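You operate a simulated robot arm through the tools that you are given. There is no shell and no other tool. Be economical: measure what you need, move in short steps, check, and stop when the job is done.

You are at the controls of a simulated robot arm. One attempt, no reset.

Task
Brush the dirty potato clean in the nest, bag it and clip on the tag that names its colour.
Fine: use the white brush and put it back; the paper sack on the mat. What is to be rubbed or washed off counts as gone when no trace of it is left.

Only the result counts: the job must be done as asked and must still hold three seconds after the hand-in. Knocking over, shifting, dropping, spilling or breaking anything else fails it.

Robot
A 7-joint arm with a two-finger parallel gripper on a trunk, on a base that drives. Base frame: it is fixed to the floor where the robot stands at the start and does not move with it; the origin is under the middle of the robot, x ahead of it, y to its left, z up. Lengths are in mm, angles in rad, forces in N, time in s.
Its first joint turns from -2.007 to 2.007 rad. Places, roughly: brown potato (7x6x5 cm) [300, 100, 900]; inside of the brushing nest [500, 200, 900]; inside of the paper sack with a blue band [300, 200, 900]. Payload 3.91 kg.
The TCP is the grasp point between the finger pads, 30 mm short of the fingertips. In the tool frame z runs along the fingers and y along their closing line. The gripper opens to 110 mm. The fingers are 20 mm wide and 10 mm thick; the gripper's body (48 by 112 mm) begins 55 mm behind the TCP.
Orientation is told as [roll, pitch, yaw] about the base's x, y, z axes, in that order, counted from this pose: with the fingers straight down and closing along the base's y, the tool's x points along the base's -x, its y along +y and its z along -z.

Tools
- The arm moves only by the tool play_rows. Its argument "plan" is one flat list of numbers, 7 for each row, row after row: the shift along the base's x, y, z in units of 25 mm (1.0 is 25 mm), then the turn, a rotation vector about the base's x, y, z in units of 5 degrees (1.0 is 5 degrees), then the closure, from 0 (fully open) to 1 (shut). In form: [tx, ty, tz, rx, ry, rz, gripper, tx, ty, tz, rx, ry, rz, gripper, ...]. A call has 1 to 20 rows; each row shifts and turns the commanded pose from where the row before left it. A call with a number of a shift or a turn outside -1 to 1 is refused whole. Each row takes 0.2 s and may step no farther than 50 mm and 0.15 rad from the row before; otherwise, or with a gripper value out of range, the whole call is refused. Where a pose cannot be reached the arm comes as near as it can. A force on the tool above 40 N (or 10 N above the force at the start of the call, whichever is more), or a blocked arm, ends the call early, and 0.2 s more pass. Each finger travels about 108 mm/s and halts on what it meets, pressing with about 38 N; the grip force reading is that of the motor and also rises with nothing between the fingers. The clock runs only during rows and for 0.2 s after the last one: add rows that do not move to give the fingers time. The reply holds the time, the measured pose of the TCP, the force on the tool along the base axes, the opening and the grip force, in the units named above and with some noise, with the torque about the TCP (base axes, N m) and any sound that the robot's microphone picked up.
- Cameras (640 x 400 px; columns grow to the right, rows downward): "scene" is now at [20.7, 153.6, 1492.4]; the picture's right is [0.01, -1.00, 0.00], its down [-0.69, -0.01, -0.73] and it looks along [0.73, 0.01, -0.69] (base axes); focal length 242 px, centre (320, 200). "wrist" rides on the gripper at [72, 17, -103] in the tool frame; the picture's right is [-0.23, 0.97, 0.00], its down [-0.76, -0.18, -0.62] and it looks along [-0.61, -0.14, 0.78] (tool axes); focal length 222 px, centre (320, 200). There is no depth. A picture from a camera that has moved, and an enlarged one, comes with that camera's place and axes in the base frame and with its lens.
- get_image(camera): a new picture of that camera. It takes no simulated time.
- move_column(by): slides the trunk up (or, below 0, down) by that many mm; the arm and the scene camera ride with it, the base frame stays. It gives what a move gives, with no picture.
- steer(legs): drives the robot by 1 to 6 legs, each [ahead, turn to the left] in mm and rad, along the robot's own axes; the way and the turn of a leg run together, so that a leg with both is an arc; at most 1500 mm and 3.142 rad a leg. The arm and the cameras ride along, it lands a little off, and it stops where it bumps. It gives what a move gives.
- turn_head(pan, tilt): turns the head with the scene camera to pan (to the left, within 2.705 rad either way) and tilt (down, from -0.506 to 1.204), counted from straight ahead of the robot. It gives what a move gives.
- inspect(camera, box): a new picture of the part [left, top, right, bottom] of that camera's present view, enlarged. It takes no simulated time.
- hand_in(): hands the job in; it is judged then, once.

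Work in short steps. Places have to be worked out from the pictures, the camera data and where the tool is seen: move nearer, look again, correct. Check each grasp and each placing, and mend what went wrong. You have 120 turns and 82 pictures in all, those below and enlarged ones among them. Open the gripper and draw the arm clear of the work before you hand the job in, unless the task says otherwise; then end with one line.

The tools are called after "Emit:" as a command line: name --argument value ..., lists and objects as JSON in quotes. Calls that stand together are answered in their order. play_rows: Moves the arm, as the interface text tells. Its arguments: {"type":"object","properties":{"plan":{"type":"array"}},"required":["plan"]} The other tools are called the same way: move_column (by) slides the trunk up or down; steer (legs) drives the base; turn_head (pan, tilt) turns the head that bears the scene camera; get_image (camera) takes a picture; inspect (camera, box) takes an enlarged picture of a part of a camera's view; hand_in () hands the job in.

At the start:

```text
time: 0.0
tool_pos: [541.5, 40.2, 1290.4]
tcp_rot: [0.0, 0.001, -0.001]
ft_force: [-0.6, -0.1, -0.1]
moment: [0.01, -0.01, 0.0]
width: 110.2
finger_force: 0.0
trunk travel left (down, up): [-600.0, 390.0]
robot x, y, heading: [-3.1, -1.6, -0.002]
head pan, tilt: [0.012, 0.757]
```

scene: 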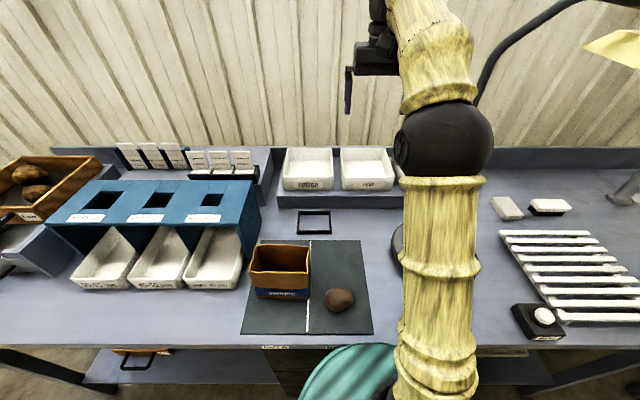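
wrist: 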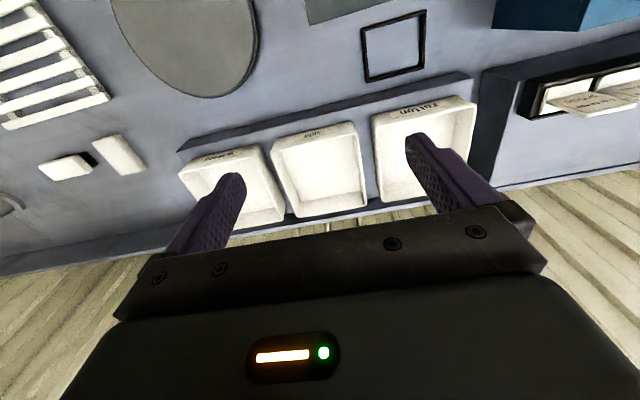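

The scene shows a potato and a sack on the mat, a nest behind, trays, tags and brushes. I'll enlarge the regions of interest first.

Emit:
inspect --camera "scene" --box '[220, 140, 400, 340]'

Emit:
inspect --camera "scene" --box '[480, 170, 640, 350]'

Emit:
inspect --camera "scene" --box '[0, 130, 270, 300]'

```text
2.00 times, centred on (310, 240) of scene
camera zoom: at [20.7, 153.6, 1492.4], right [0.01, -1.0, 0.0], down [-0.69, -0.01, -0.73], along [0.73, 0.01, -0.69], focal length 483 px, centre (340, 120)
```

zoom: 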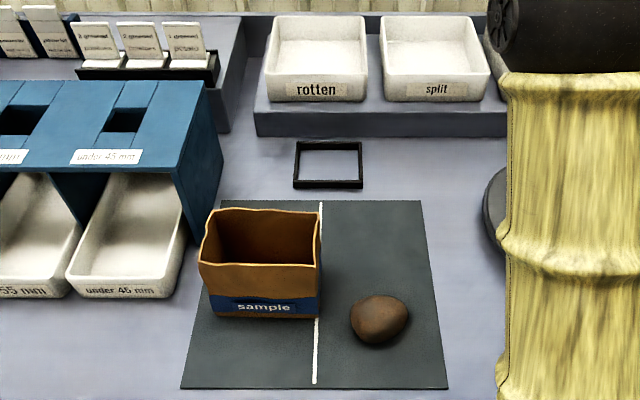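

```text
2.22 times, centred on (560, 260) of scene
camera zoom: at [20.7, 153.6, 1492.4], right [0.01, -1.0, 0.0], down [-0.69, -0.01, -0.73], along [0.73, 0.01, -0.69], focal length 537 px, centre (-213, 67)
```

zoom: 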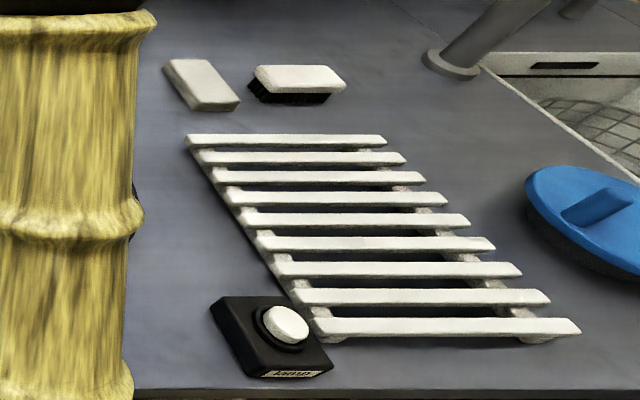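

```text
2.35 times, centred on (135, 215) of scene
camera zoom: at [20.7, 153.6, 1492.4], right [0.01, -1.0, 0.0], down [-0.69, -0.01, -0.73], along [0.73, 0.01, -0.69], focal length 568 px, centre (755, 165)
```

zoom: 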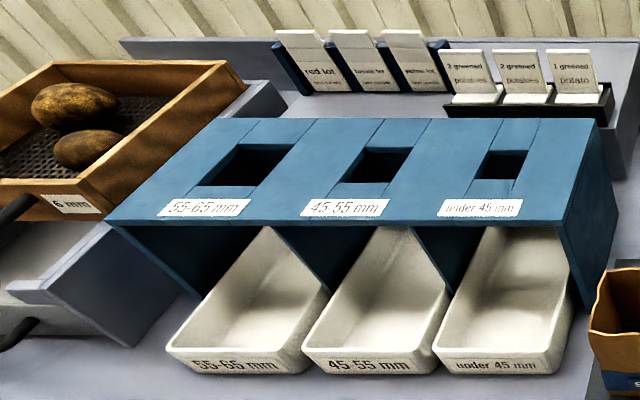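

I need an overview of the surroundings beyond this view: both sides and the floor in front. I'll pan the head left.

Emit:
turn_head --pan 0.9 --tilt 0.6

Emit:
get_image --camera "scene"

Emit:
turn_head --pan -0.9 --tilt 0.6

Emit:
get_image --camera "scene"

Emit:
turn_head --pan 0.0 --tilt 1.2

Emit:
get_image --camera "scene"

```text
time: 1.2
tool_pos: [541.4, 38.8, 1291.5]
tcp_rot: [0.0, -0.001, 0.001]
ft_force: [-0.4, 0.4, -0.9]
moment: [-0.02, 0.02, 0.02]
width: 110.1
finger_force: 0.1
trunk travel left (down, up): [-600.0, 390.0]
robot x, y, heading: [2.4, 1.6, 0.002]
head pan, tilt: [0.901, 0.6]
```

```text
76 pictures are left
camera scene: at [-6.9, 221.9, 1505.8], right [0.78, -0.62, 0.0], down [-0.35, -0.44, -0.82], along [0.51, 0.65, -0.57], focal length 242 px, centre (320, 200)
```

scene: 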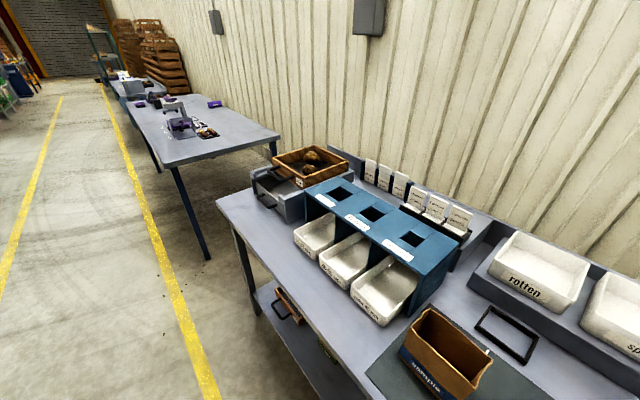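

```text
time: 3.0
tool_pos: [541.4, 39.8, 1292.0]
tcp_rot: [0.0, 0.001, 0.001]
ft_force: [0.0, 0.1, -0.6]
moment: [0.01, -0.02, -0.06]
width: 110.1
finger_force: 0.1
trunk travel left (down, up): [-600.0, 390.0]
robot x, y, heading: [0.3, -0.1, -0.001]
head pan, tilt: [-0.901, 0.6]
```

```text
75 pictures are left
camera scene: at [-6.9, 83.4, 1505.8], right [-0.78, -0.62, 0.0], down [-0.35, 0.44, -0.83], along [0.51, -0.65, -0.56], focal length 242 px, centre (320, 200)
```

scene: 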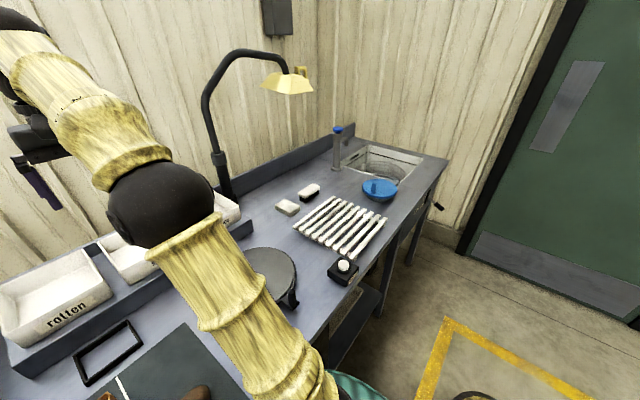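

```text
time: 4.2
tool_pos: [542.5, 39.5, 1290.9]
tcp_rot: [0.001, 0.001, 0.001]
ft_force: [0.5, 0.2, -0.6]
moment: [0.02, -0.02, 0.0]
width: 110.1
finger_force: 0.1
trunk travel left (down, up): [-600.0, 390.0]
robot x, y, heading: [-1.0, 2.5, -0.001]
head pan, tilt: [0.0, 1.201]
```

```text
74 pictures are left
camera scene: at [-5.9, 152.6, 1461.2], right [0.0, -1.0, 0.0], down [-0.93, 0.0, -0.36], along [0.36, 0.0, -0.93], focal length 242 px, centre (320, 200)
```

scene: 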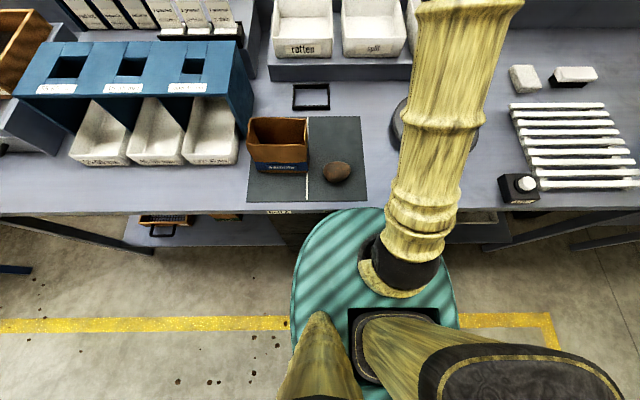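

I'll point the head at the tags and zoom for their text, and zoom on the potato and brush.

Emit:
turn_head --pan 0.6 --tilt 0.6

Emit:
get_image --camera "scene"

```text
time: 5.2
tool_pos: [542.2, 39.7, 1292.2]
tcp_rot: [0.003, 0.001, 0.001]
ft_force: [0.3, 0.4, -0.8]
moment: [-0.02, 0.02, 0.01]
width: 110.1
finger_force: 0.0
trunk travel left (down, up): [-600.0, 390.0]
robot x, y, heading: [1.1, -2.3, -0.001]
head pan, tilt: [0.6, 0.6]
```

```text
73 pictures are left
camera scene: at [11.1, 202.5, 1505.7], right [0.56, -0.83, 0.0], down [-0.47, -0.32, -0.82], along [0.68, 0.47, -0.57], focal length 242 px, centre (320, 200)
```

scene: 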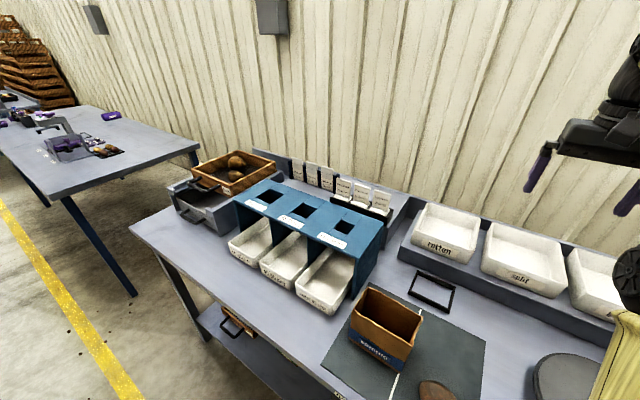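

Emit:
inspect --camera "scene" --box '[280, 150, 400, 225]'

Emit:
inspect --camera "scene" --box '[340, 260, 500, 360]'

```text
5.33 times, centred on (340, 188) of scene
camera zoom: at [11.1, 202.5, 1505.7], right [0.56, -0.83, 0.0], down [-0.47, -0.32, -0.82], along [0.68, 0.47, -0.57], focal length 1288 px, centre (213, 267)
```

zoom: 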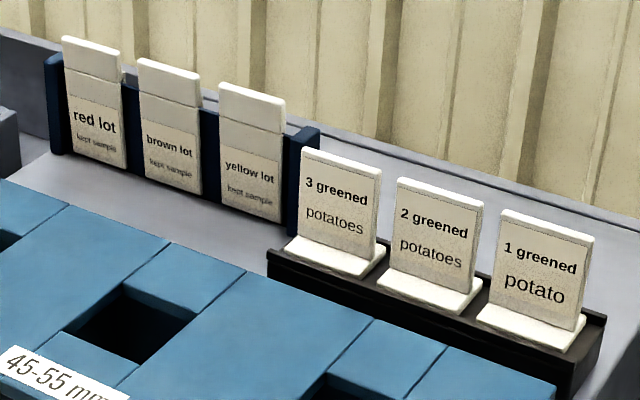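

```text
4.00 times, centred on (420, 310) of scene
camera zoom: at [11.1, 202.5, 1505.7], right [0.56, -0.83, 0.0], down [-0.47, -0.32, -0.82], along [0.68, 0.47, -0.57], focal length 966 px, centre (-80, -240)
```

zoom: 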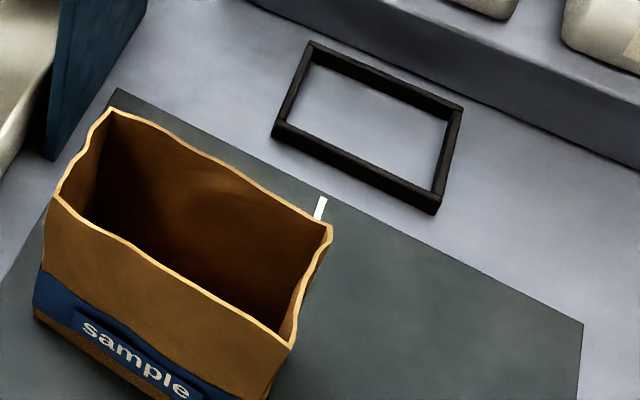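

Tags are: red, brown, yellow lot. Potato colour must be seen after brushing. I move the TCP above the potato, high enough (z≈1130) to look with the wrist camera.

Emit:
play_rows --plan '[-1, 0.3, -0.6, 0, 0, 0, 0, -1, 0.3, -0.6, 0, 0, 0, 0, -1, 0.3, -0.6, 0, 0, 0, 0, -1, 0.3, -0.6, 0, 0, 0, 0, -1, 0.3, -0.6, 0, 0, 0, 0, -1, 0.3, -0.6, 0, 0, 0, 0, -1, 0.3, -0.6, 0, 0, 0, 0, -1, 0.3, -0.6, 0, 0, 0, 0, -1, 0.2, -0.6, 0, 0, 0, 0, -0.7, 0, -0.6, 0, 0, 0, 0]'

Emit:
get_image --camera "wrist"

Emit:
get_image --camera "scene"

```text
time: 7.4
tool_pos: [298.5, 102.5, 1141.9]
tcp_rot: [0.0, 0.0, 0.0]
ft_force: [0.4, -0.3, -1.4]
moment: [0.01, -0.01, 0.02]
width: 110.1
finger_force: 0.1
trunk travel left (down, up): [-600.0, 390.0]
robot x, y, heading: [-0.0, 2.0, -0.002]
head pan, tilt: [0.6, 0.6]
```

```text
70 pictures are left
camera wrist: at [227.2, 120.6, 1246.8], right [0.23, 0.97, 0.0], down [0.76, -0.18, 0.62], along [0.61, -0.14, -0.78], focal length 222 px, centre (320, 200)
```

wrist: 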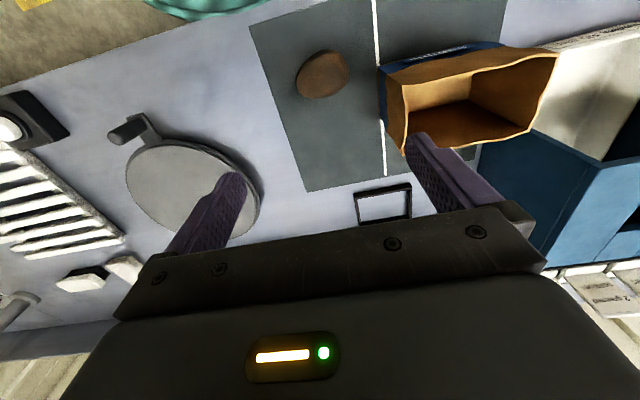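

```text
69 pictures are left
camera scene: at [10.7, 202.6, 1505.9], right [0.56, -0.83, 0.0], down [-0.47, -0.32, -0.83], along [0.68, 0.47, -0.56], focal length 242 px, centre (320, 200)
```

scene: 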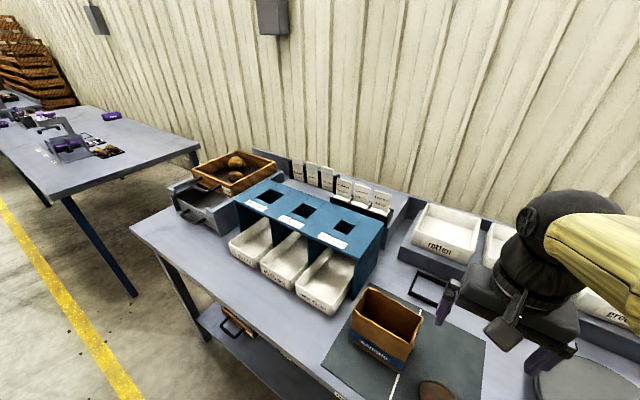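

Triangulating both views: potato ≈ (280, 111, 915), nest ≈ (540, 182), table ≈ 890. The sack is close on the +y side, so I yaw by 90° to close along x, above the potato at z≈1080.

Emit:
play_rows --plan '[-0.04, 0.02, -0.14, 0, 0, 1, 0, -0.04, 0.02, -0.14, 0, 0, 1, 0, -0.04, 0.02, -0.14, 0, 0, 1, 0, -0.04, 0.02, -0.14, 0, 0, 1, 0, -0.04, 0.02, -0.14, 0, 0, 1, 0, -0.04, 0.02, -0.14, 0, 0, 1, 0, -0.04, 0.02, -0.14, 0, 0, 1, 0, -0.04, 0.02, -0.14, 0, 0, 1, 0, -0.04, 0.02, -0.14, 0, 0, 1, 0, -0.04, 0.02, -0.14, 0, 0, 1, 0, -0.04, 0.02, -0.14, 0, 0, 1, 0, -0.04, 0.02, -0.14, 0, 0, 1, 0, -0.04, 0.02, -0.14, 0, 0, 1, 0, -0.04, 0.02, -0.14, 0, 0, 1, 0, -0.04, 0.02, -0.14, 0, 0, 1, 0, -0.04, 0.02, -0.14, 0, 0, 1, 0, -0.04, 0.02, -0.14, 0, 0, 1, 0, -0.04, 0.02, -0.14, 0, 0, 1, 0]'

Emit:
get_image --camera "wrist"

```text
time: 11.2
tool_pos: [280.8, 113.4, 1077.9]
tcp_rot: [0.001, 0.0, 1.572]
ft_force: [-0.1, -0.8, -0.8]
moment: [0.02, -0.03, -0.01]
width: 109.8
finger_force: 0.0
trunk travel left (down, up): [-600.0, 390.0]
robot x, y, heading: [0.8, -1.4, -0.001]
head pan, tilt: [0.6, 0.6]
```

```text
68 pictures are left
camera wrist: at [265.4, 41.1, 1182.4], right [-0.97, 0.23, 0.0], down [0.18, 0.76, 0.62], along [0.14, 0.61, -0.78], focal length 222 px, centre (320, 200)
```

wrist: 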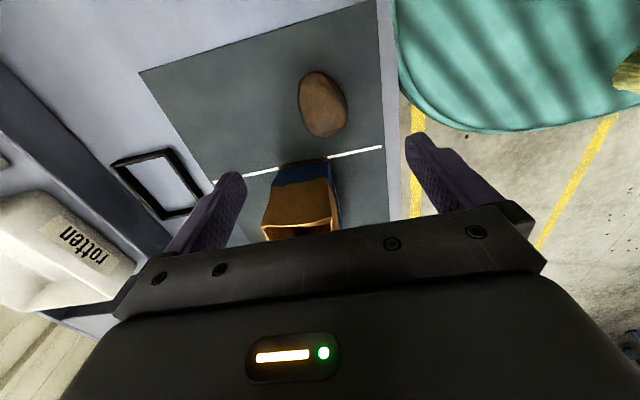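

Potato sits at (278,114), long axis about along y — good for closing along x. Descending to TCP z≈932 and closing.

Emit:
play_rows --plan '[-0.1, 0, -1, 0, 0, 0, 0.1, 0, 0, -1, 0, 0, 0, 0.1, 0, 0, -1, 0, 0, 0, 0.1, 0, 0, -1, 0, 0, 0, 0.1, 0, 0, -1, 0, 0, 0, 0.1, 0, 0, -0.85, 0, 0, 0, 0.1, 0, 0, 0, 0, 0, 0, 0.1]'

Emit:
get_image --camera "wrist"

```text
time: 12.8
tool_pos: [283.2, 115.7, 935.3]
tcp_rot: [0.003, 0.002, 1.571]
ft_force: [0.1, -0.9, -0.6]
moment: [0.02, -0.01, 0.02]
width: 99.0
finger_force: 0.0
out of reach, approached as far as the arm can: row 6
trunk travel left (down, up): [-600.0, 390.0]
robot x, y, heading: [1.9, -1.5, 0.0]
head pan, tilt: [0.6, 0.6]
```

```text
67 pictures are left
camera wrist: at [268.4, 43.5, 1039.5], right [-0.97, 0.23, 0.0], down [0.18, 0.76, 0.62], along [0.14, 0.61, -0.78], focal length 222 px, centre (320, 200)
```

wrist: 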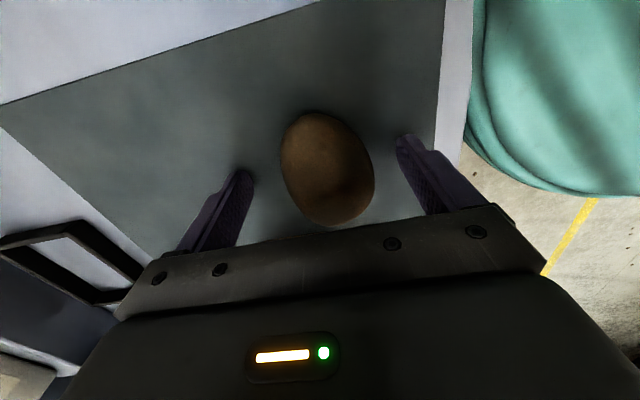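

Potato is centred between the fingers with tips ~15 mm above the mat. Close now.

Emit:
play_rows --plan '[0, 0, 0, 0, 0, 0, 0.6, 0, 0, 0, 0, 0, 0, 1, 0, 0, 0, 0, 0, 0, 1, 0, 0, 0, 0, 0, 0, 1]'

```text
time: 13.8
tool_pos: [285.3, 115.1, 935.6]
tcp_rot: [0.002, 0.002, 1.569]
ft_force: [0.2, -0.5, 0.9]
moment: [0.02, 0.01, -0.01]
width: 49.7
finger_force: 37.6
trunk travel left (down, up): [-600.0, 390.0]
robot x, y, heading: [-0.6, 1.7, 0.001]
head pan, tilt: [0.6, 0.6]
```

Grip on potato at 49.7 mm. Lift and check it.

Emit:
play_rows --plan '[0, 0, 1, 0, 0, 0, 1, 0, 0, 1, 0, 0, 0, 1, 0, 0, 1, 0, 0, 0, 1, 0, 0, 1, 0, 0, 0, 1, 0, 0, 1, 0, 0, 0, 1, 0, 0, 1, 0, 0, 0, 1]'

Emit:
get_image --camera "wrist"

```text
time: 15.2
tool_pos: [283.8, 115.4, 1084.7]
tcp_rot: [0.0, 0.0, 1.57]
ft_force: [0.3, 0.2, -0.4]
moment: [0.02, -0.01, -0.01]
width: 49.7
finger_force: 38.1
trunk travel left (down, up): [-600.0, 390.0]
robot x, y, heading: [4.9, -1.0, -0.001]
head pan, tilt: [0.6, 0.6]
```

```text
66 pictures are left
camera wrist: at [267.0, 42.6, 1189.3], right [-0.97, 0.23, 0.0], down [0.18, 0.76, 0.62], along [0.14, 0.61, -0.78], focal length 222 px, centre (320, 200)
```

wrist: 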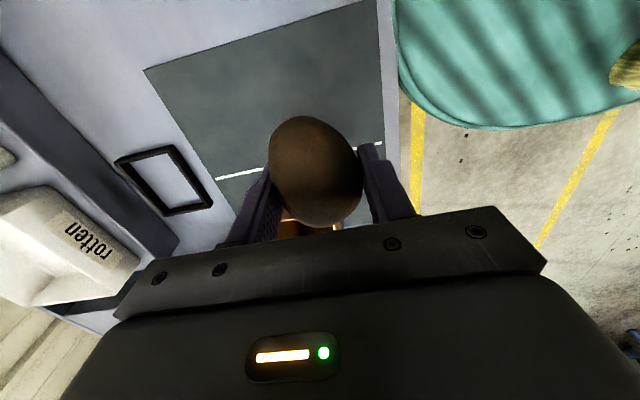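

Potato held. Nest outer: x≈493–591, y≈126–235, centre (542,181). I need to be nearer and lower the trunk; first raise the arm 125, then lower the column 125, then drive ahead 100.

Emit:
play_rows --plan '[0, 0, 1, 0, 0, 0, 1, 0, 0, 1, 0, 0, 0, 1, 0, 0, 1, 0, 0, 0, 1, 0, 0, 1, 0, 0, 0, 1, 0, 0, 1, 0, 0, 0, 1]'

Emit:
move_column --by -125

Emit:
steer --legs '[[90, 0]]'

Emit:
turn_head --pan 0.0 --tilt 0.9

Emit:
get_image --camera "scene"

```text
time: 16.4
tool_pos: [282.3, 116.3, 1209.4]
tcp_rot: [0.001, 0.0, 1.569]
ft_force: [0.8, 0.3, -1.5]
moment: [0.03, -0.01, 0.01]
width: 49.3
finger_force: 38.2
trunk travel left (down, up): [-600.0, 390.0]
robot x, y, heading: [3.1, 1.5, -0.002]
head pan, tilt: [0.6, 0.6]
```

```text
time: 17.9
tool_pos: [276.8, 116.2, 1091.3]
tcp_rot: [-0.005, 0.0, 1.57]
ft_force: [-0.3, 0.6, 0.0]
moment: [0.03, -0.02, 0.01]
width: 49.5
finger_force: 38.0
trunk travel left (down, up): [-475.0, 515.0]
robot x, y, heading: [-0.5, -2.1, 0.004]
head pan, tilt: [0.6, 0.6]
```

```text
time: 19.0
tool_pos: [296.4, 115.7, 1091.1]
tcp_rot: [-0.012, -0.001, 1.571]
ft_force: [-0.2, 0.1, -0.6]
moment: [-0.01, 0.01, 0.01]
width: 49.6
finger_force: 37.9
trunk travel left (down, up): [-475.0, 515.0]
robot x, y, heading: [29.1, -0.7, -0.004]
head pan, tilt: [0.6, 0.6]
```

```text
time: 20.0
tool_pos: [295.4, 117.5, 1090.2]
tcp_rot: [-0.011, 0.001, 1.572]
ft_force: [-0.1, 0.4, -0.8]
moment: [-0.04, 0.04, 0.02]
width: 49.4
finger_force: 38.0
trunk travel left (down, up): [-475.0, 515.0]
robot x, y, heading: [23.6, 3.4, 0.005]
head pan, tilt: [0.0, 0.901]
```

```text
65 pictures are left
camera scene: at [21.9, 152.5, 1360.5], right [0.0, -1.0, 0.0], down [-0.78, 0.0, -0.63], along [0.63, 0.0, -0.78], focal length 242 px, centre (320, 200)
```

scene: 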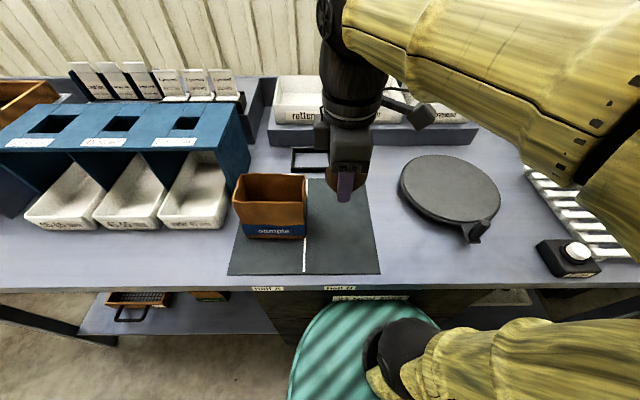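

The base bumped at x≈25 (panel under the table). I'll test the arm's reach over the nest now, still high.

Emit:
play_rows --plan '[1, 0.26, 0, 0, 0, 0, 1, 1, 0.26, 0, 0, 0, 0, 1, 1, 0.26, 0, 0, 0, 0, 1, 1, 0.26, 0, 0, 0, 0, 1, 1, 0.26, 0, 0, 0, 0, 1, 1, 0.26, 0, 0, 0, 0, 1, 1, 0.26, 0, 0, 0, 0, 1, 1, 0.26, 0, 0, 0, 0, 1, 1, 0.26, 0, 0, 0, 0, 1, 0.8, 0.2, 0, 0, 0, 0, 1]'

Emit:
get_image --camera "wrist"

Emit:
get_image --camera "scene"

```text
time: 22.2
tool_pos: [542.7, 181.0, 1094.5]
tcp_rot: [-0.01, 0.0, 1.572]
ft_force: [-0.2, -0.1, -1.6]
moment: [0.03, 0.03, -0.01]
width: 49.5
finger_force: 38.2
trunk travel left (down, up): [-475.0, 515.0]
robot x, y, heading: [24.4, -0.9, 0.004]
head pan, tilt: [0.0, 0.901]
```

```text
64 pictures are left
camera wrist: at [525.3, 108.1, 1198.2], right [-0.97, 0.23, -0.01], down [0.17, 0.76, 0.63], along [0.15, 0.61, -0.78], focal length 222 px, centre (320, 200)
```

wrist: 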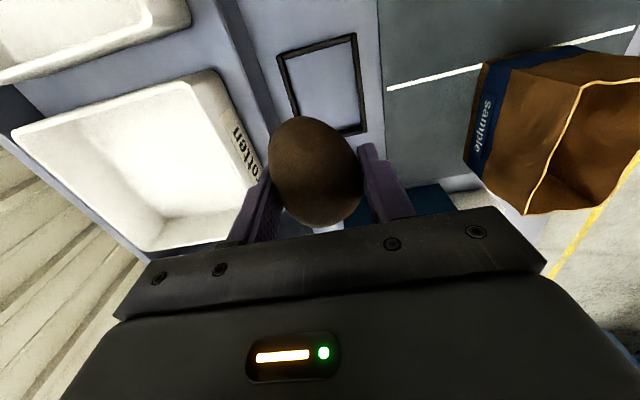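

```text
63 pictures are left
camera scene: at [22.3, 152.4, 1360.5], right [0.0, -1.0, 0.0], down [-0.78, 0.0, -0.63], along [0.63, 0.0, -0.78], focal length 242 px, centre (320, 200)
```

scene: 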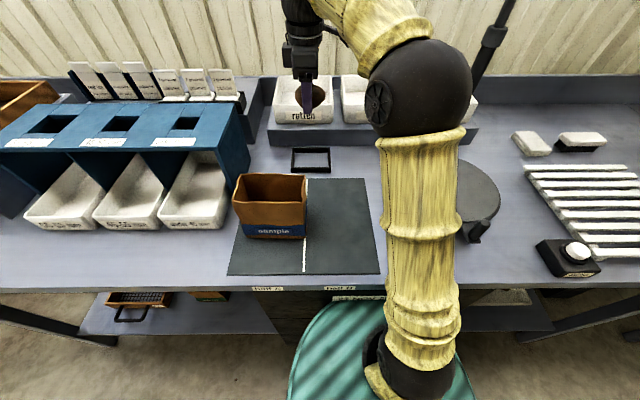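

Reachable. The nest's centre from both views ≈ (540,180). Lower to TCP ≈ 950, then look from the wrist.

Emit:
play_rows --plan '[-0.1, -0.03, -0.96, 0.11, 0, 0, 1, 0, 0, -0.96, 0, 0, 0, 1, 0, 0, -0.96, 0, 0, 0, 1, 0, 0, -0.96, 0, 0, 0, 1, 0, 0, -0.96, 0, 0, 0, 1, 0, 0, -0.96, 0, 0, 0, 1]'

Emit:
get_image --camera "wrist"

Emit:
inspect --camera "scene" --box '[270, 90, 370, 190]'

```text
time: 23.6
tool_pos: [540.6, 178.3, 949.1]
tcp_rot: [-0.012, -0.009, 1.574]
ft_force: [-0.5, 0.4, -1.8]
moment: [0.04, -0.03, -0.01]
width: 49.6
finger_force: 37.9
trunk travel left (down, up): [-475.0, 515.0]
robot x, y, heading: [24.6, 1.6, 0.005]
head pan, tilt: [0.0, 0.901]
```

```text
62 pictures are left
camera wrist: at [522.9, 104.9, 1053.0], right [-0.97, 0.23, -0.01], down [0.17, 0.76, 0.63], along [0.15, 0.61, -0.77], focal length 222 px, centre (320, 200)
```

wrist: 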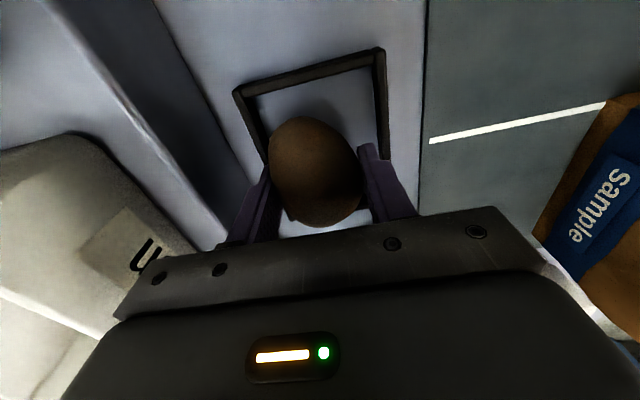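

```text
4.00 times, centred on (320, 140) of scene
camera zoom: at [22.7, 152.4, 1360.5], right [0.0, -1.0, 0.0], down [-0.78, 0.0, -0.63], along [0.63, 0.0, -0.78], focal length 966 px, centre (320, 440)
```

zoom: 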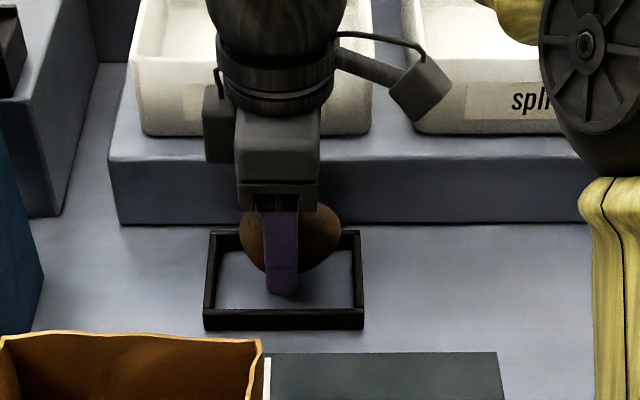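

The frame is ~20 mm high with ~65 mm inner depth, so the fingers must stay just above it. I lower to TCP ≈ 942 with a +5 mm y correction (potato protrudes towards −y), then open.

Emit:
play_rows --plan '[0, 0.25, 0, 0, 0, 0, 1, 0, 0, -0.28, 0, 0, 0, 1, 0, 0, 0, 0, 0, 0, 1]'

Emit:
inspect --camera "scene" --box '[270, 110, 370, 190]'

```text
time: 24.4
tool_pos: [540.6, 184.6, 946.8]
tcp_rot: [-0.014, -0.01, 1.573]
ft_force: [-14.4, -4.2, 34.7]
moment: [-0.45, -0.77, -0.29]
width: 49.4
finger_force: 38.0
trunk travel left (down, up): [-475.0, 515.0]
robot x, y, heading: [27.2, 4.9, 0.004]
head pan, tilt: [0.0, 0.901]
```

```text
5.00 times, centred on (320, 150) of scene
camera zoom: at [22.6, 152.4, 1360.5], right [0.0, -1.0, 0.0], down [-0.78, 0.0, -0.63], along [0.63, 0.0, -0.78], focal length 1208 px, centre (320, 450)
```

zoom: 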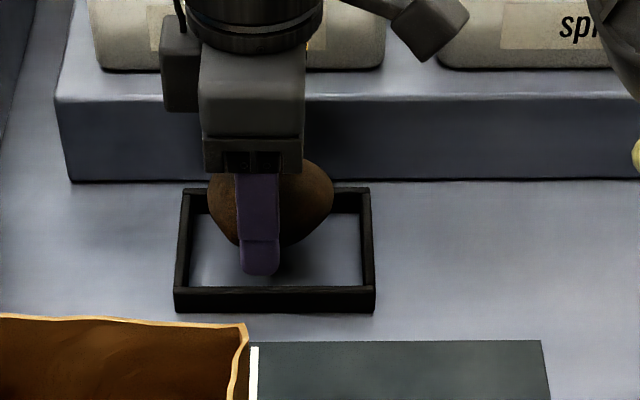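

Contact at 946.8 with a push toward −x: the back side touches the frame's rear wall. Raise 4 mm, shift −5 mm in x, lower again and read.

Emit:
play_rows --plan '[0, 0, 0.3, 0, 0, 0, 1, -0.24, 0, 0, 0, 0, 0, 1, 0, 0, -0.14, 0, 0, 0, 1, 0, 0, 0, 0, 0, 0, 1]'

Emit:
get_image --camera "wrist"

```text
time: 25.4
tool_pos: [534.5, 184.6, 945.8]
tcp_rot: [-0.009, -0.012, 1.574]
ft_force: [0.3, -0.3, -0.7]
moment: [-0.01, 0.01, 0.0]
width: 49.5
finger_force: 38.2
trunk travel left (down, up): [-475.0, 515.0]
robot x, y, heading: [27.2, -0.8, 0.006]
head pan, tilt: [0.0, 0.901]
```

```text
59 pictures are left
camera wrist: at [517.6, 111.9, 1049.1], right [-0.97, 0.23, -0.01], down [0.17, 0.76, 0.63], along [0.15, 0.61, -0.77], focal length 222 px, centre (320, 200)
```

wrist: 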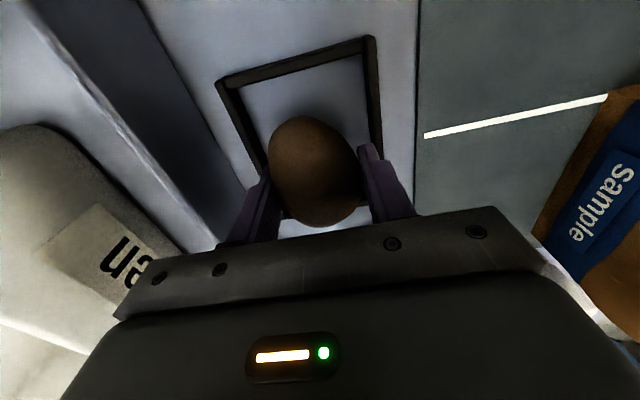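

No contact now. Lower 4 mm more.

Emit:
play_rows --plan '[0, 0, -0.16, 0, 0, 0, 1, 0, 0, 0, 0, 0, 0, 1]'

```text
time: 26.0
tool_pos: [535.2, 185.0, 942.2]
tcp_rot: [-0.011, -0.01, 1.574]
ft_force: [-0.1, 0.2, -0.8]
moment: [0.01, -0.01, 0.0]
width: 49.5
finger_force: 38.0
trunk travel left (down, up): [-475.0, 515.0]
robot x, y, heading: [22.6, 2.0, 0.001]
head pan, tilt: [0.0, 0.901]
```

Still free; another 5 mm.

Emit:
play_rows --plan '[0, 0, -0.1, 0, 0, 0, 1, 0, 0, -0.1, 0, 0, 0, 1, 0, 0, 0, 0, 0, 0, 1]'

Emit:
inspect --camera "scene" --box '[280, 120, 340, 180]'

```text
time: 26.8
tool_pos: [534.5, 186.1, 937.0]
tcp_rot: [-0.01, -0.01, 1.573]
ft_force: [0.1, 0.2, -1.0]
moment: [-0.01, -0.01, -0.01]
width: 49.3
finger_force: 37.7
trunk travel left (down, up): [-475.0, 515.0]
robot x, y, heading: [24.8, -0.6, 0.008]
head pan, tilt: [0.0, 0.901]
```

```text
6.67 times, centred on (310, 150) of scene
camera zoom: at [23.4, 152.4, 1360.6], right [0.0, -1.0, 0.0], down [-0.78, 0.0, -0.63], along [0.63, 0.0, -0.78], focal length 1611 px, centre (387, 533)
```

zoom: 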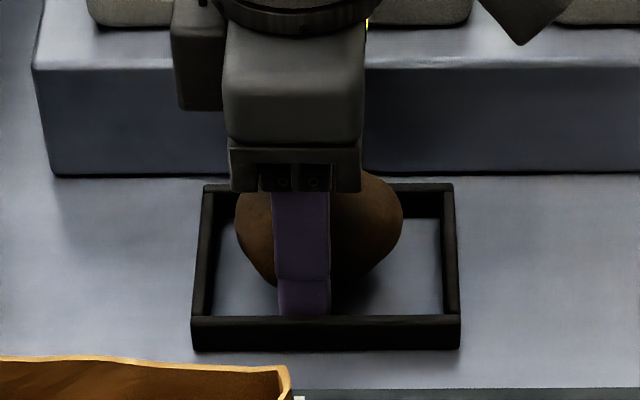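

The fingertips are inside the frame, so I open only slightly (to ~55 mm) to let the potato drop ~4 mm, then rise straight.

Emit:
play_rows --plan '[0, 0, 0, 0, 0, 0, 0.52, 0, 0, 0, 0, 0, 0, 0.5, 0, 0, 0.2, 0, 0, 0, 0.48, 0, 0, 0.6, 0, 0, 0, 0.4, 0, 0, 1, 0, 0, 0, 0.2, 0, 0, 1, 0, 0, 0, 0, 0, 0, 1, 0, 0, 0, 0, 0, 0, 1, 0, 0, 0, 0]'

Emit:
get_image --camera "wrist"

Emit:
inspect --camera "scene" --box '[270, 110, 370, 190]'

```text
time: 28.6
tool_pos: [536.4, 184.4, 1056.8]
tcp_rot: [-0.009, -0.01, 1.572]
ft_force: [0.1, 0.7, -1.1]
moment: [0.01, 0.02, 0.03]
width: 109.7
finger_force: 0.0
trunk travel left (down, up): [-475.0, 515.0]
robot x, y, heading: [21.4, -2.3, -0.0]
head pan, tilt: [0.0, 0.901]
```

```text
57 pictures are left
camera wrist: at [518.5, 111.8, 1160.2], right [-0.97, 0.23, -0.01], down [0.17, 0.76, 0.63], along [0.15, 0.61, -0.77], focal length 222 px, centre (320, 200)
```

wrist: 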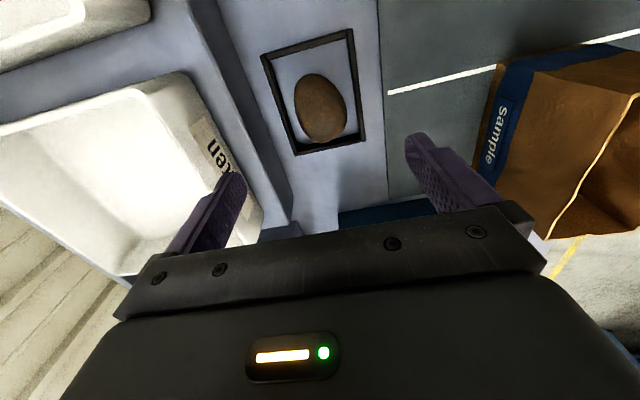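

```text
5.00 times, centred on (320, 150) of scene
camera zoom: at [23.8, 152.4, 1360.6], right [0.0, -1.0, 0.0], down [-0.78, 0.0, -0.63], along [0.63, 0.0, -0.78], focal length 1208 px, centre (320, 450)
```

zoom: 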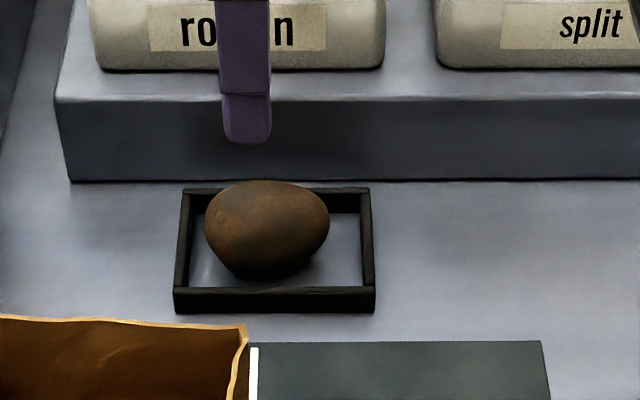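

Potato lies in the nest, nothing disturbed. Now fetch the brush: retract the arm and raise it, then drive back, right ~580 mm and forward again.

Emit:
play_rows --plan '[0, 0, 1, 0, 0, 0, 0, -0.5, -0.4, 1, 0, 0, 0, 0, -1, -0.6, 1, 0, 0, 0, 0, -1, -0.6, 1, 0, 0, 0, 0, -1, -0.6, 1, 0, 0, 0, 0, -1, -0.6, 1, 0, 0, 0, 0, -1, -0.6, 0, 0, 0, 0, 0, -1, -0.6, 0, 0, 0, 0, 0, -1, -0.6, 0, 0, 0, 0, 0, -1, 0, 0, 0, 0, 0, 0]'

Emit:
steer --legs '[[-90, 0], [0, -1.571], [585, 0], [0, 1.571], [60, 0]]'

Emit:
get_image --camera "scene"

```text
time: 30.8
tool_pos: [319.7, 71.1, 1205.8]
tcp_rot: [-0.009, -0.01, 1.569]
ft_force: [1.1, 0.0, -0.3]
moment: [-0.04, 0.0, 0.02]
width: 110.0
finger_force: 0.0
trunk travel left (down, up): [-475.0, 515.0]
robot x, y, heading: [25.5, -1.8, 0.003]
head pan, tilt: [0.0, 0.901]
```

```text
time: 33.6
tool_pos: [239.5, -153.7, 1184.5]
tcp_rot: [0.029, -0.066, 1.083]
ft_force: [-0.6, 0.9, 1.1]
moment: [-0.07, -0.03, 0.01]
width: 110.0
finger_force: 0.0
trunk travel left (down, up): [-475.0, 515.0]
robot x, y, heading: [-60.6, 11.6, -0.469]
head pan, tilt: [0.0, 0.901]
stopped in leg 2: the robot was blocked; the commanded pose is now the measured one
```

```text
55 pictures are left
camera scene: at [9.9, 154.6, 1360.5], right [-0.45, -0.89, 0.01], down [-0.69, 0.34, -0.63], along [0.56, -0.29, -0.77], focal length 242 px, centre (320, 200)
```

scene: 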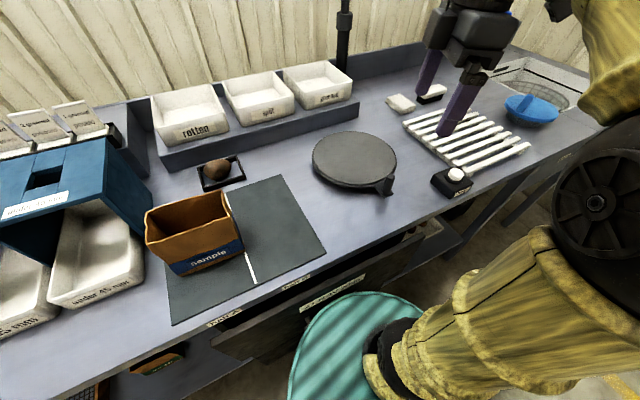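

The arm's elbow (or base corner) met the table edge while turning. I undo the turn, raise the column 125 and back off farther before turning.

Emit:
steer --legs '[[0, 0.469], [-100, 0]]'

Emit:
move_column --by 125

Emit:
get_image --camera "scene"

```text
time: 36.1
tool_pos: [187.2, -2.5, 1178.7]
tcp_rot: [0.032, -0.06, 1.534]
ft_force: [-0.1, -0.1, 0.4]
moment: [0.01, 0.02, -0.03]
width: 110.2
finger_force: 0.0
trunk travel left (down, up): [-475.0, 515.0]
robot x, y, heading: [-158.6, 12.1, -0.028]
head pan, tilt: [0.0, 0.901]
```

```text
time: 37.6
tool_pos: [186.4, -0.5, 1305.6]
tcp_rot: [0.031, -0.059, 1.534]
ft_force: [-0.3, 0.9, -0.3]
moment: [-0.01, 0.0, 0.0]
width: 110.1
finger_force: 0.1
trunk travel left (down, up): [-600.0, 390.0]
robot x, y, heading: [-158.4, 12.8, -0.034]
head pan, tilt: [0.0, 0.901]
```

```text
54 pictures are left
camera scene: at [-139.4, 162.7, 1481.0], right [-0.03, -1.0, 0.0], down [-0.78, 0.02, -0.62], along [0.62, -0.02, -0.78], focal length 242 px, centre (320, 200)
```

scene: 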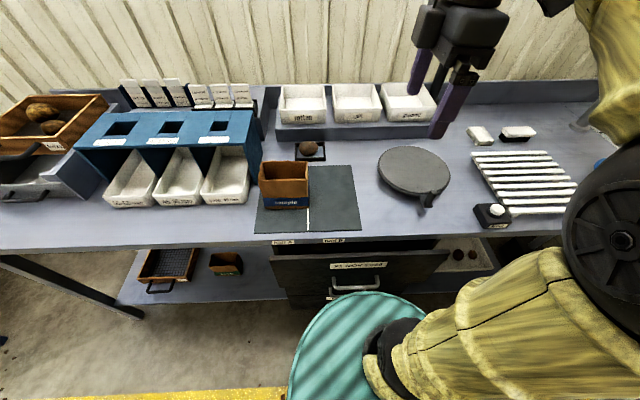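

There's a drawer under the middle that blocked the base. I back off further, then go right ~590 and forward in front of the brush.

Emit:
steer --legs '[[-200, 0], [0, -1.537], [590, 0], [0, 1.571], [300, 0]]'

Emit:
get_image --camera "scene"

Emit:
get_image --camera "wrist"

```text
time: 51.4
tool_pos: [302.9, -540.5, 1305.4]
tcp_rot: [0.034, -0.059, 1.608]
ft_force: [-1.1, -0.5, -1.1]
moment: [0.05, -0.02, -0.01]
width: 110.2
finger_force: 0.2
trunk travel left (down, up): [-600.0, 390.0]
robot x, y, heading: [-41.7, -559.3, 0.041]
head pan, tilt: [0.0, 0.901]
```

```text
53 pictures are left
camera scene: at [-32.7, -403.0, 1481.1], right [0.04, -1.0, 0.0], down [-0.78, -0.03, -0.62], along [0.62, 0.03, -0.78], focal length 242 px, centre (320, 200)
```

scene: 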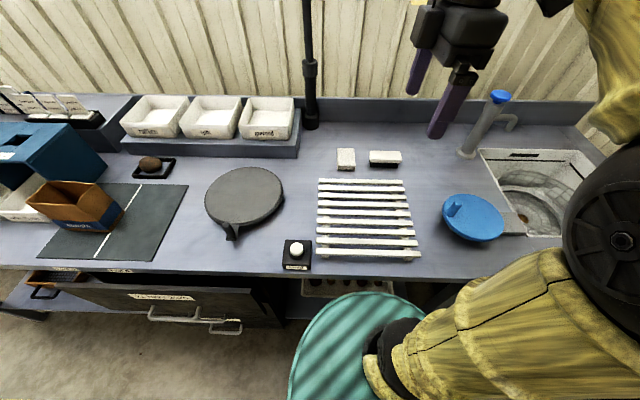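

```text
52 pictures are left
camera wrist: at [293.2, -620.2, 1405.5], right [-0.98, 0.19, 0.04], down [0.17, 0.73, 0.66], along [0.09, 0.66, -0.75], focal length 222 px, centre (320, 200)
```

wrist: 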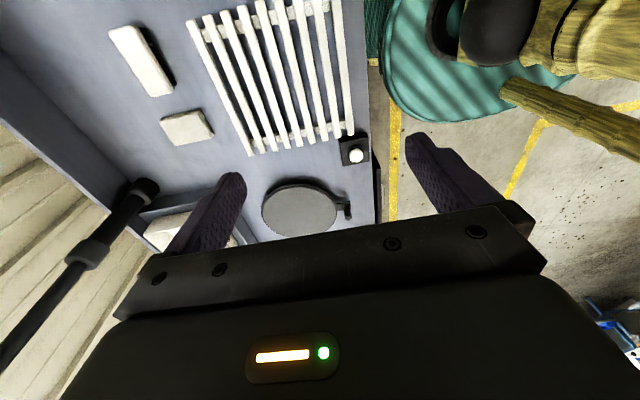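

Brush centre from both views ≈ (610, −600), length along y. Drive forward carefully 70 mm and straighten heading a little to the right.

Emit:
steer --legs '[[0, -0.08], [75, 0]]'

```text
time: 53.0
tool_pos: [365.4, -571.2, 1308.1]
tcp_rot: [0.024, -0.06, 1.532]
ft_force: [-0.8, -0.8, -0.1]
moment: [-0.03, -0.02, 0.02]
width: 110.3
finger_force: 0.0
trunk travel left (down, up): [-600.0, 390.0]
robot x, y, heading: [33.6, -559.6, -0.038]
head pan, tilt: [0.0, 0.901]
stopped in leg 2: the robot was blocked; the commanded pose is now the measured one
```

Base at x≈34. Straighten the tool and extend toward the brush high up, before lowering the column.

Emit:
play_rows --plan '[1, -0.1, 0, -0.69, -0.275, 0.45, 0, 1, -0.1, 0, 0, 0, 0, 0, 1, -0.1, 0, 0, 0, 0, 0, 1, -0.1, 0, 0, 0, 0, 0, 1, -0.1, 0, 0, 0, 0, 0, 1, -0.1, 0, 0, 0, 0, 0, 1, -0.1, 0, 0, 0, 0, 0, 1, -0.1, 0, 0, 0, 0, 0, 1, -0.1, 0, 0, 0, 0, 0, 0.6, -0.1, 0, 0, 0, 0, 0]'

Emit:
move_column --by -150

Emit:
get_image --camera "wrist"

Emit:
get_image --camera "scene"

```text
time: 55.2
tool_pos: [568.2, -594.8, 1302.3]
tcp_rot: [-0.006, 0.002, 1.571]
ft_force: [0.6, 0.2, -0.1]
moment: [0.04, 0.0, -0.04]
width: 110.1
finger_force: 0.0
out of reach, approached as far as the arm can: row 8, 9, 10
trunk travel left (down, up): [-600.0, 390.0]
robot x, y, heading: [33.7, -557.1, -0.036]
head pan, tilt: [0.0, 0.901]
```

```text
time: 57.0
tool_pos: [577.8, -594.7, 1147.4]
tcp_rot: [0.004, 0.001, 1.569]
ft_force: [-0.4, 0.3, -0.7]
moment: [0.01, -0.01, 0.01]
width: 110.1
finger_force: 0.0
trunk travel left (down, up): [-450.0, 540.0]
robot x, y, heading: [33.9, -559.7, -0.039]
head pan, tilt: [0.0, 0.901]
```

```text
51 pictures are left
camera wrist: at [562.5, -667.0, 1250.7], right [-0.97, 0.23, 0.0], down [0.18, 0.76, 0.62], along [0.14, 0.61, -0.78], focal length 222 px, centre (320, 200)
```

wrist: 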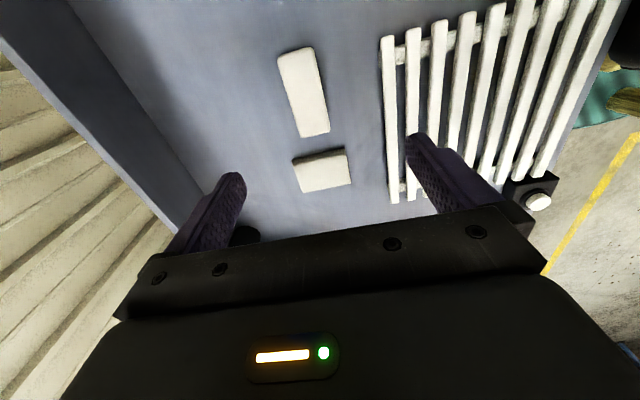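

```text
50 pictures are left
camera scene: at [51.2, -407.1, 1331.1], right [-0.04, -1.0, 0.0], down [-0.78, 0.03, -0.62], along [0.62, -0.02, -0.78], focal length 242 px, centre (320, 200)
```

scene: 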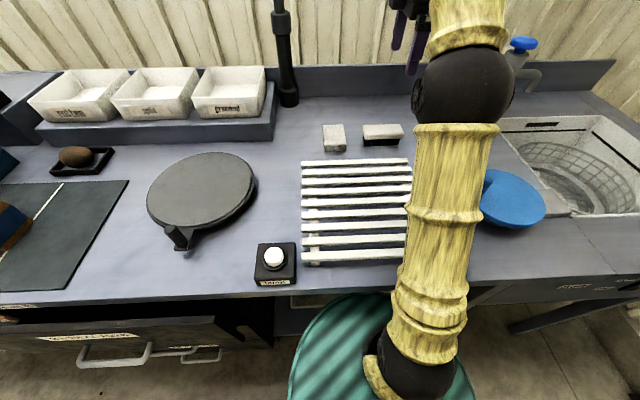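

The tool stopped at x≈578 at this height; brush centre ≈ (601, −600). Try descending, since the reach may grow lower down, and then pushing forward.

Emit:
play_rows --plan '[0, 0, -1, 0, 0, 0, 0, 0, 0, -1, 0, 0, 0, 0, 0, 0, -1, 0, 0, 0, 0, 0, 0, -1, 0, 0, 0, 0, 0, 0, -1, 0, 0, 0, 0, 0.5, -0.2, 0, 0, 0, 0, 0, 0.5, 0, 0, 0, 0, 0, 0]'

Emit:
get_image --camera "wrist"

```text
time: 58.6
tool_pos: [602.9, -599.7, 1022.8]
tcp_rot: [0.006, 0.003, 1.57]
ft_force: [0.3, -0.2, -0.5]
moment: [-0.01, 0.01, 0.01]
width: 110.0
finger_force: 0.0
trunk travel left (down, up): [-450.0, 540.0]
robot x, y, heading: [31.9, -564.9, -0.04]
head pan, tilt: [0.0, 0.901]
```

```text
49 pictures are left
camera wrist: at [586.9, -672.2, 1126.7], right [-0.97, 0.23, 0.0], down [0.18, 0.76, 0.62], along [0.14, 0.61, -0.78], focal length 222 px, centre (320, 200)
```

wrist: 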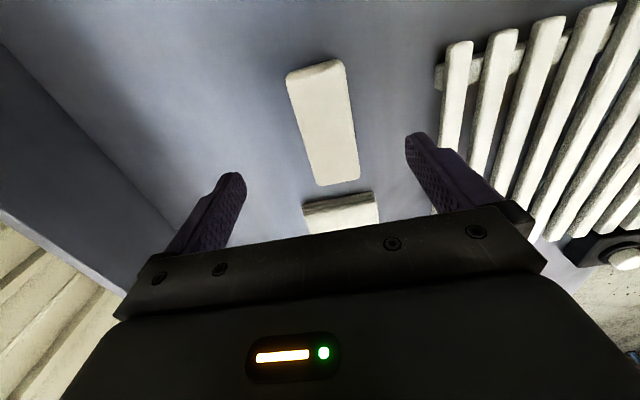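

Reached. Zoom on the brush from the scene camera to judge its height.

Emit:
inspect --camera "scene" --box '[310, 90, 420, 160]'

```text
5.71 times, centred on (365, 125) of scene
camera zoom: at [51.4, -407.1, 1331.0], right [-0.04, -1.0, 0.0], down [-0.78, 0.03, -0.62], along [0.62, -0.02, -0.78], focal length 1381 px, centre (63, 629)
```

zoom: 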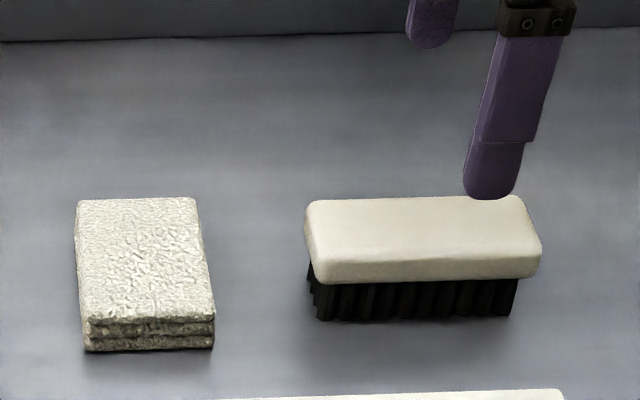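

It is a brush: white back ≈18 mm on ≈28 mm bristles, top ≈936; the other item is a cloth. I descend with fingers at ~80 mm to TCP ≈ 949 and close on the back.

Emit:
play_rows --plan '[-0.06, 0.02, -0.98, 0, 0, 0, 0.27, 0, 0, -0.98, 0, 0, 0, 0.27, 0, 0, -0.98, 0, 0, 0, 0.27, 0, 0, 0, 0, 0, 0, 0.27]'

Emit:
get_image --camera "wrist"

Emit:
inspect --camera "scene" --box '[310, 90, 420, 160]'

```text
time: 59.6
tool_pos: [600.5, -599.1, 947.1]
tcp_rot: [0.003, -0.001, 1.568]
ft_force: [0.1, -0.2, -0.3]
moment: [0.02, -0.01, -0.01]
width: 80.2
finger_force: 0.0
trunk travel left (down, up): [-450.0, 540.0]
robot x, y, heading: [29.4, -563.4, -0.037]
head pan, tilt: [0.0, 0.901]
```

```text
47 pictures are left
camera wrist: at [585.3, -671.0, 1051.5], right [-0.97, 0.23, 0.0], down [0.18, 0.76, 0.62], along [0.14, 0.61, -0.78], focal length 222 px, centre (320, 200)
```

wrist: 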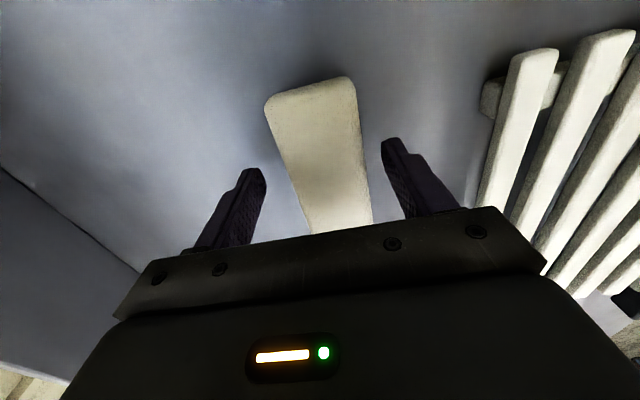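

```text
5.71 times, centred on (365, 125) of scene
camera zoom: at [51.3, -407.1, 1331.0], right [-0.04, -1.0, 0.0], down [-0.78, 0.03, -0.62], along [0.62, -0.02, -0.78], focal length 1381 px, centre (63, 629)
```

zoom: 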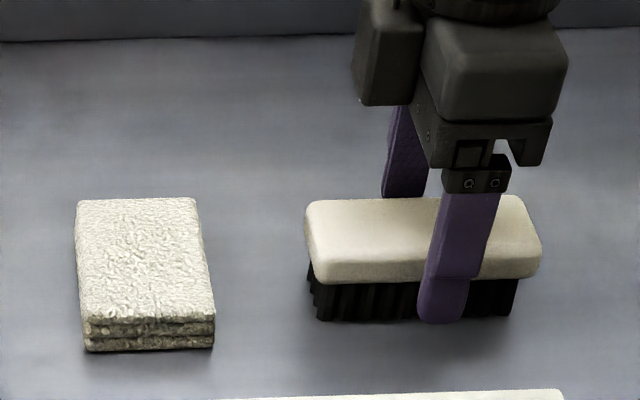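

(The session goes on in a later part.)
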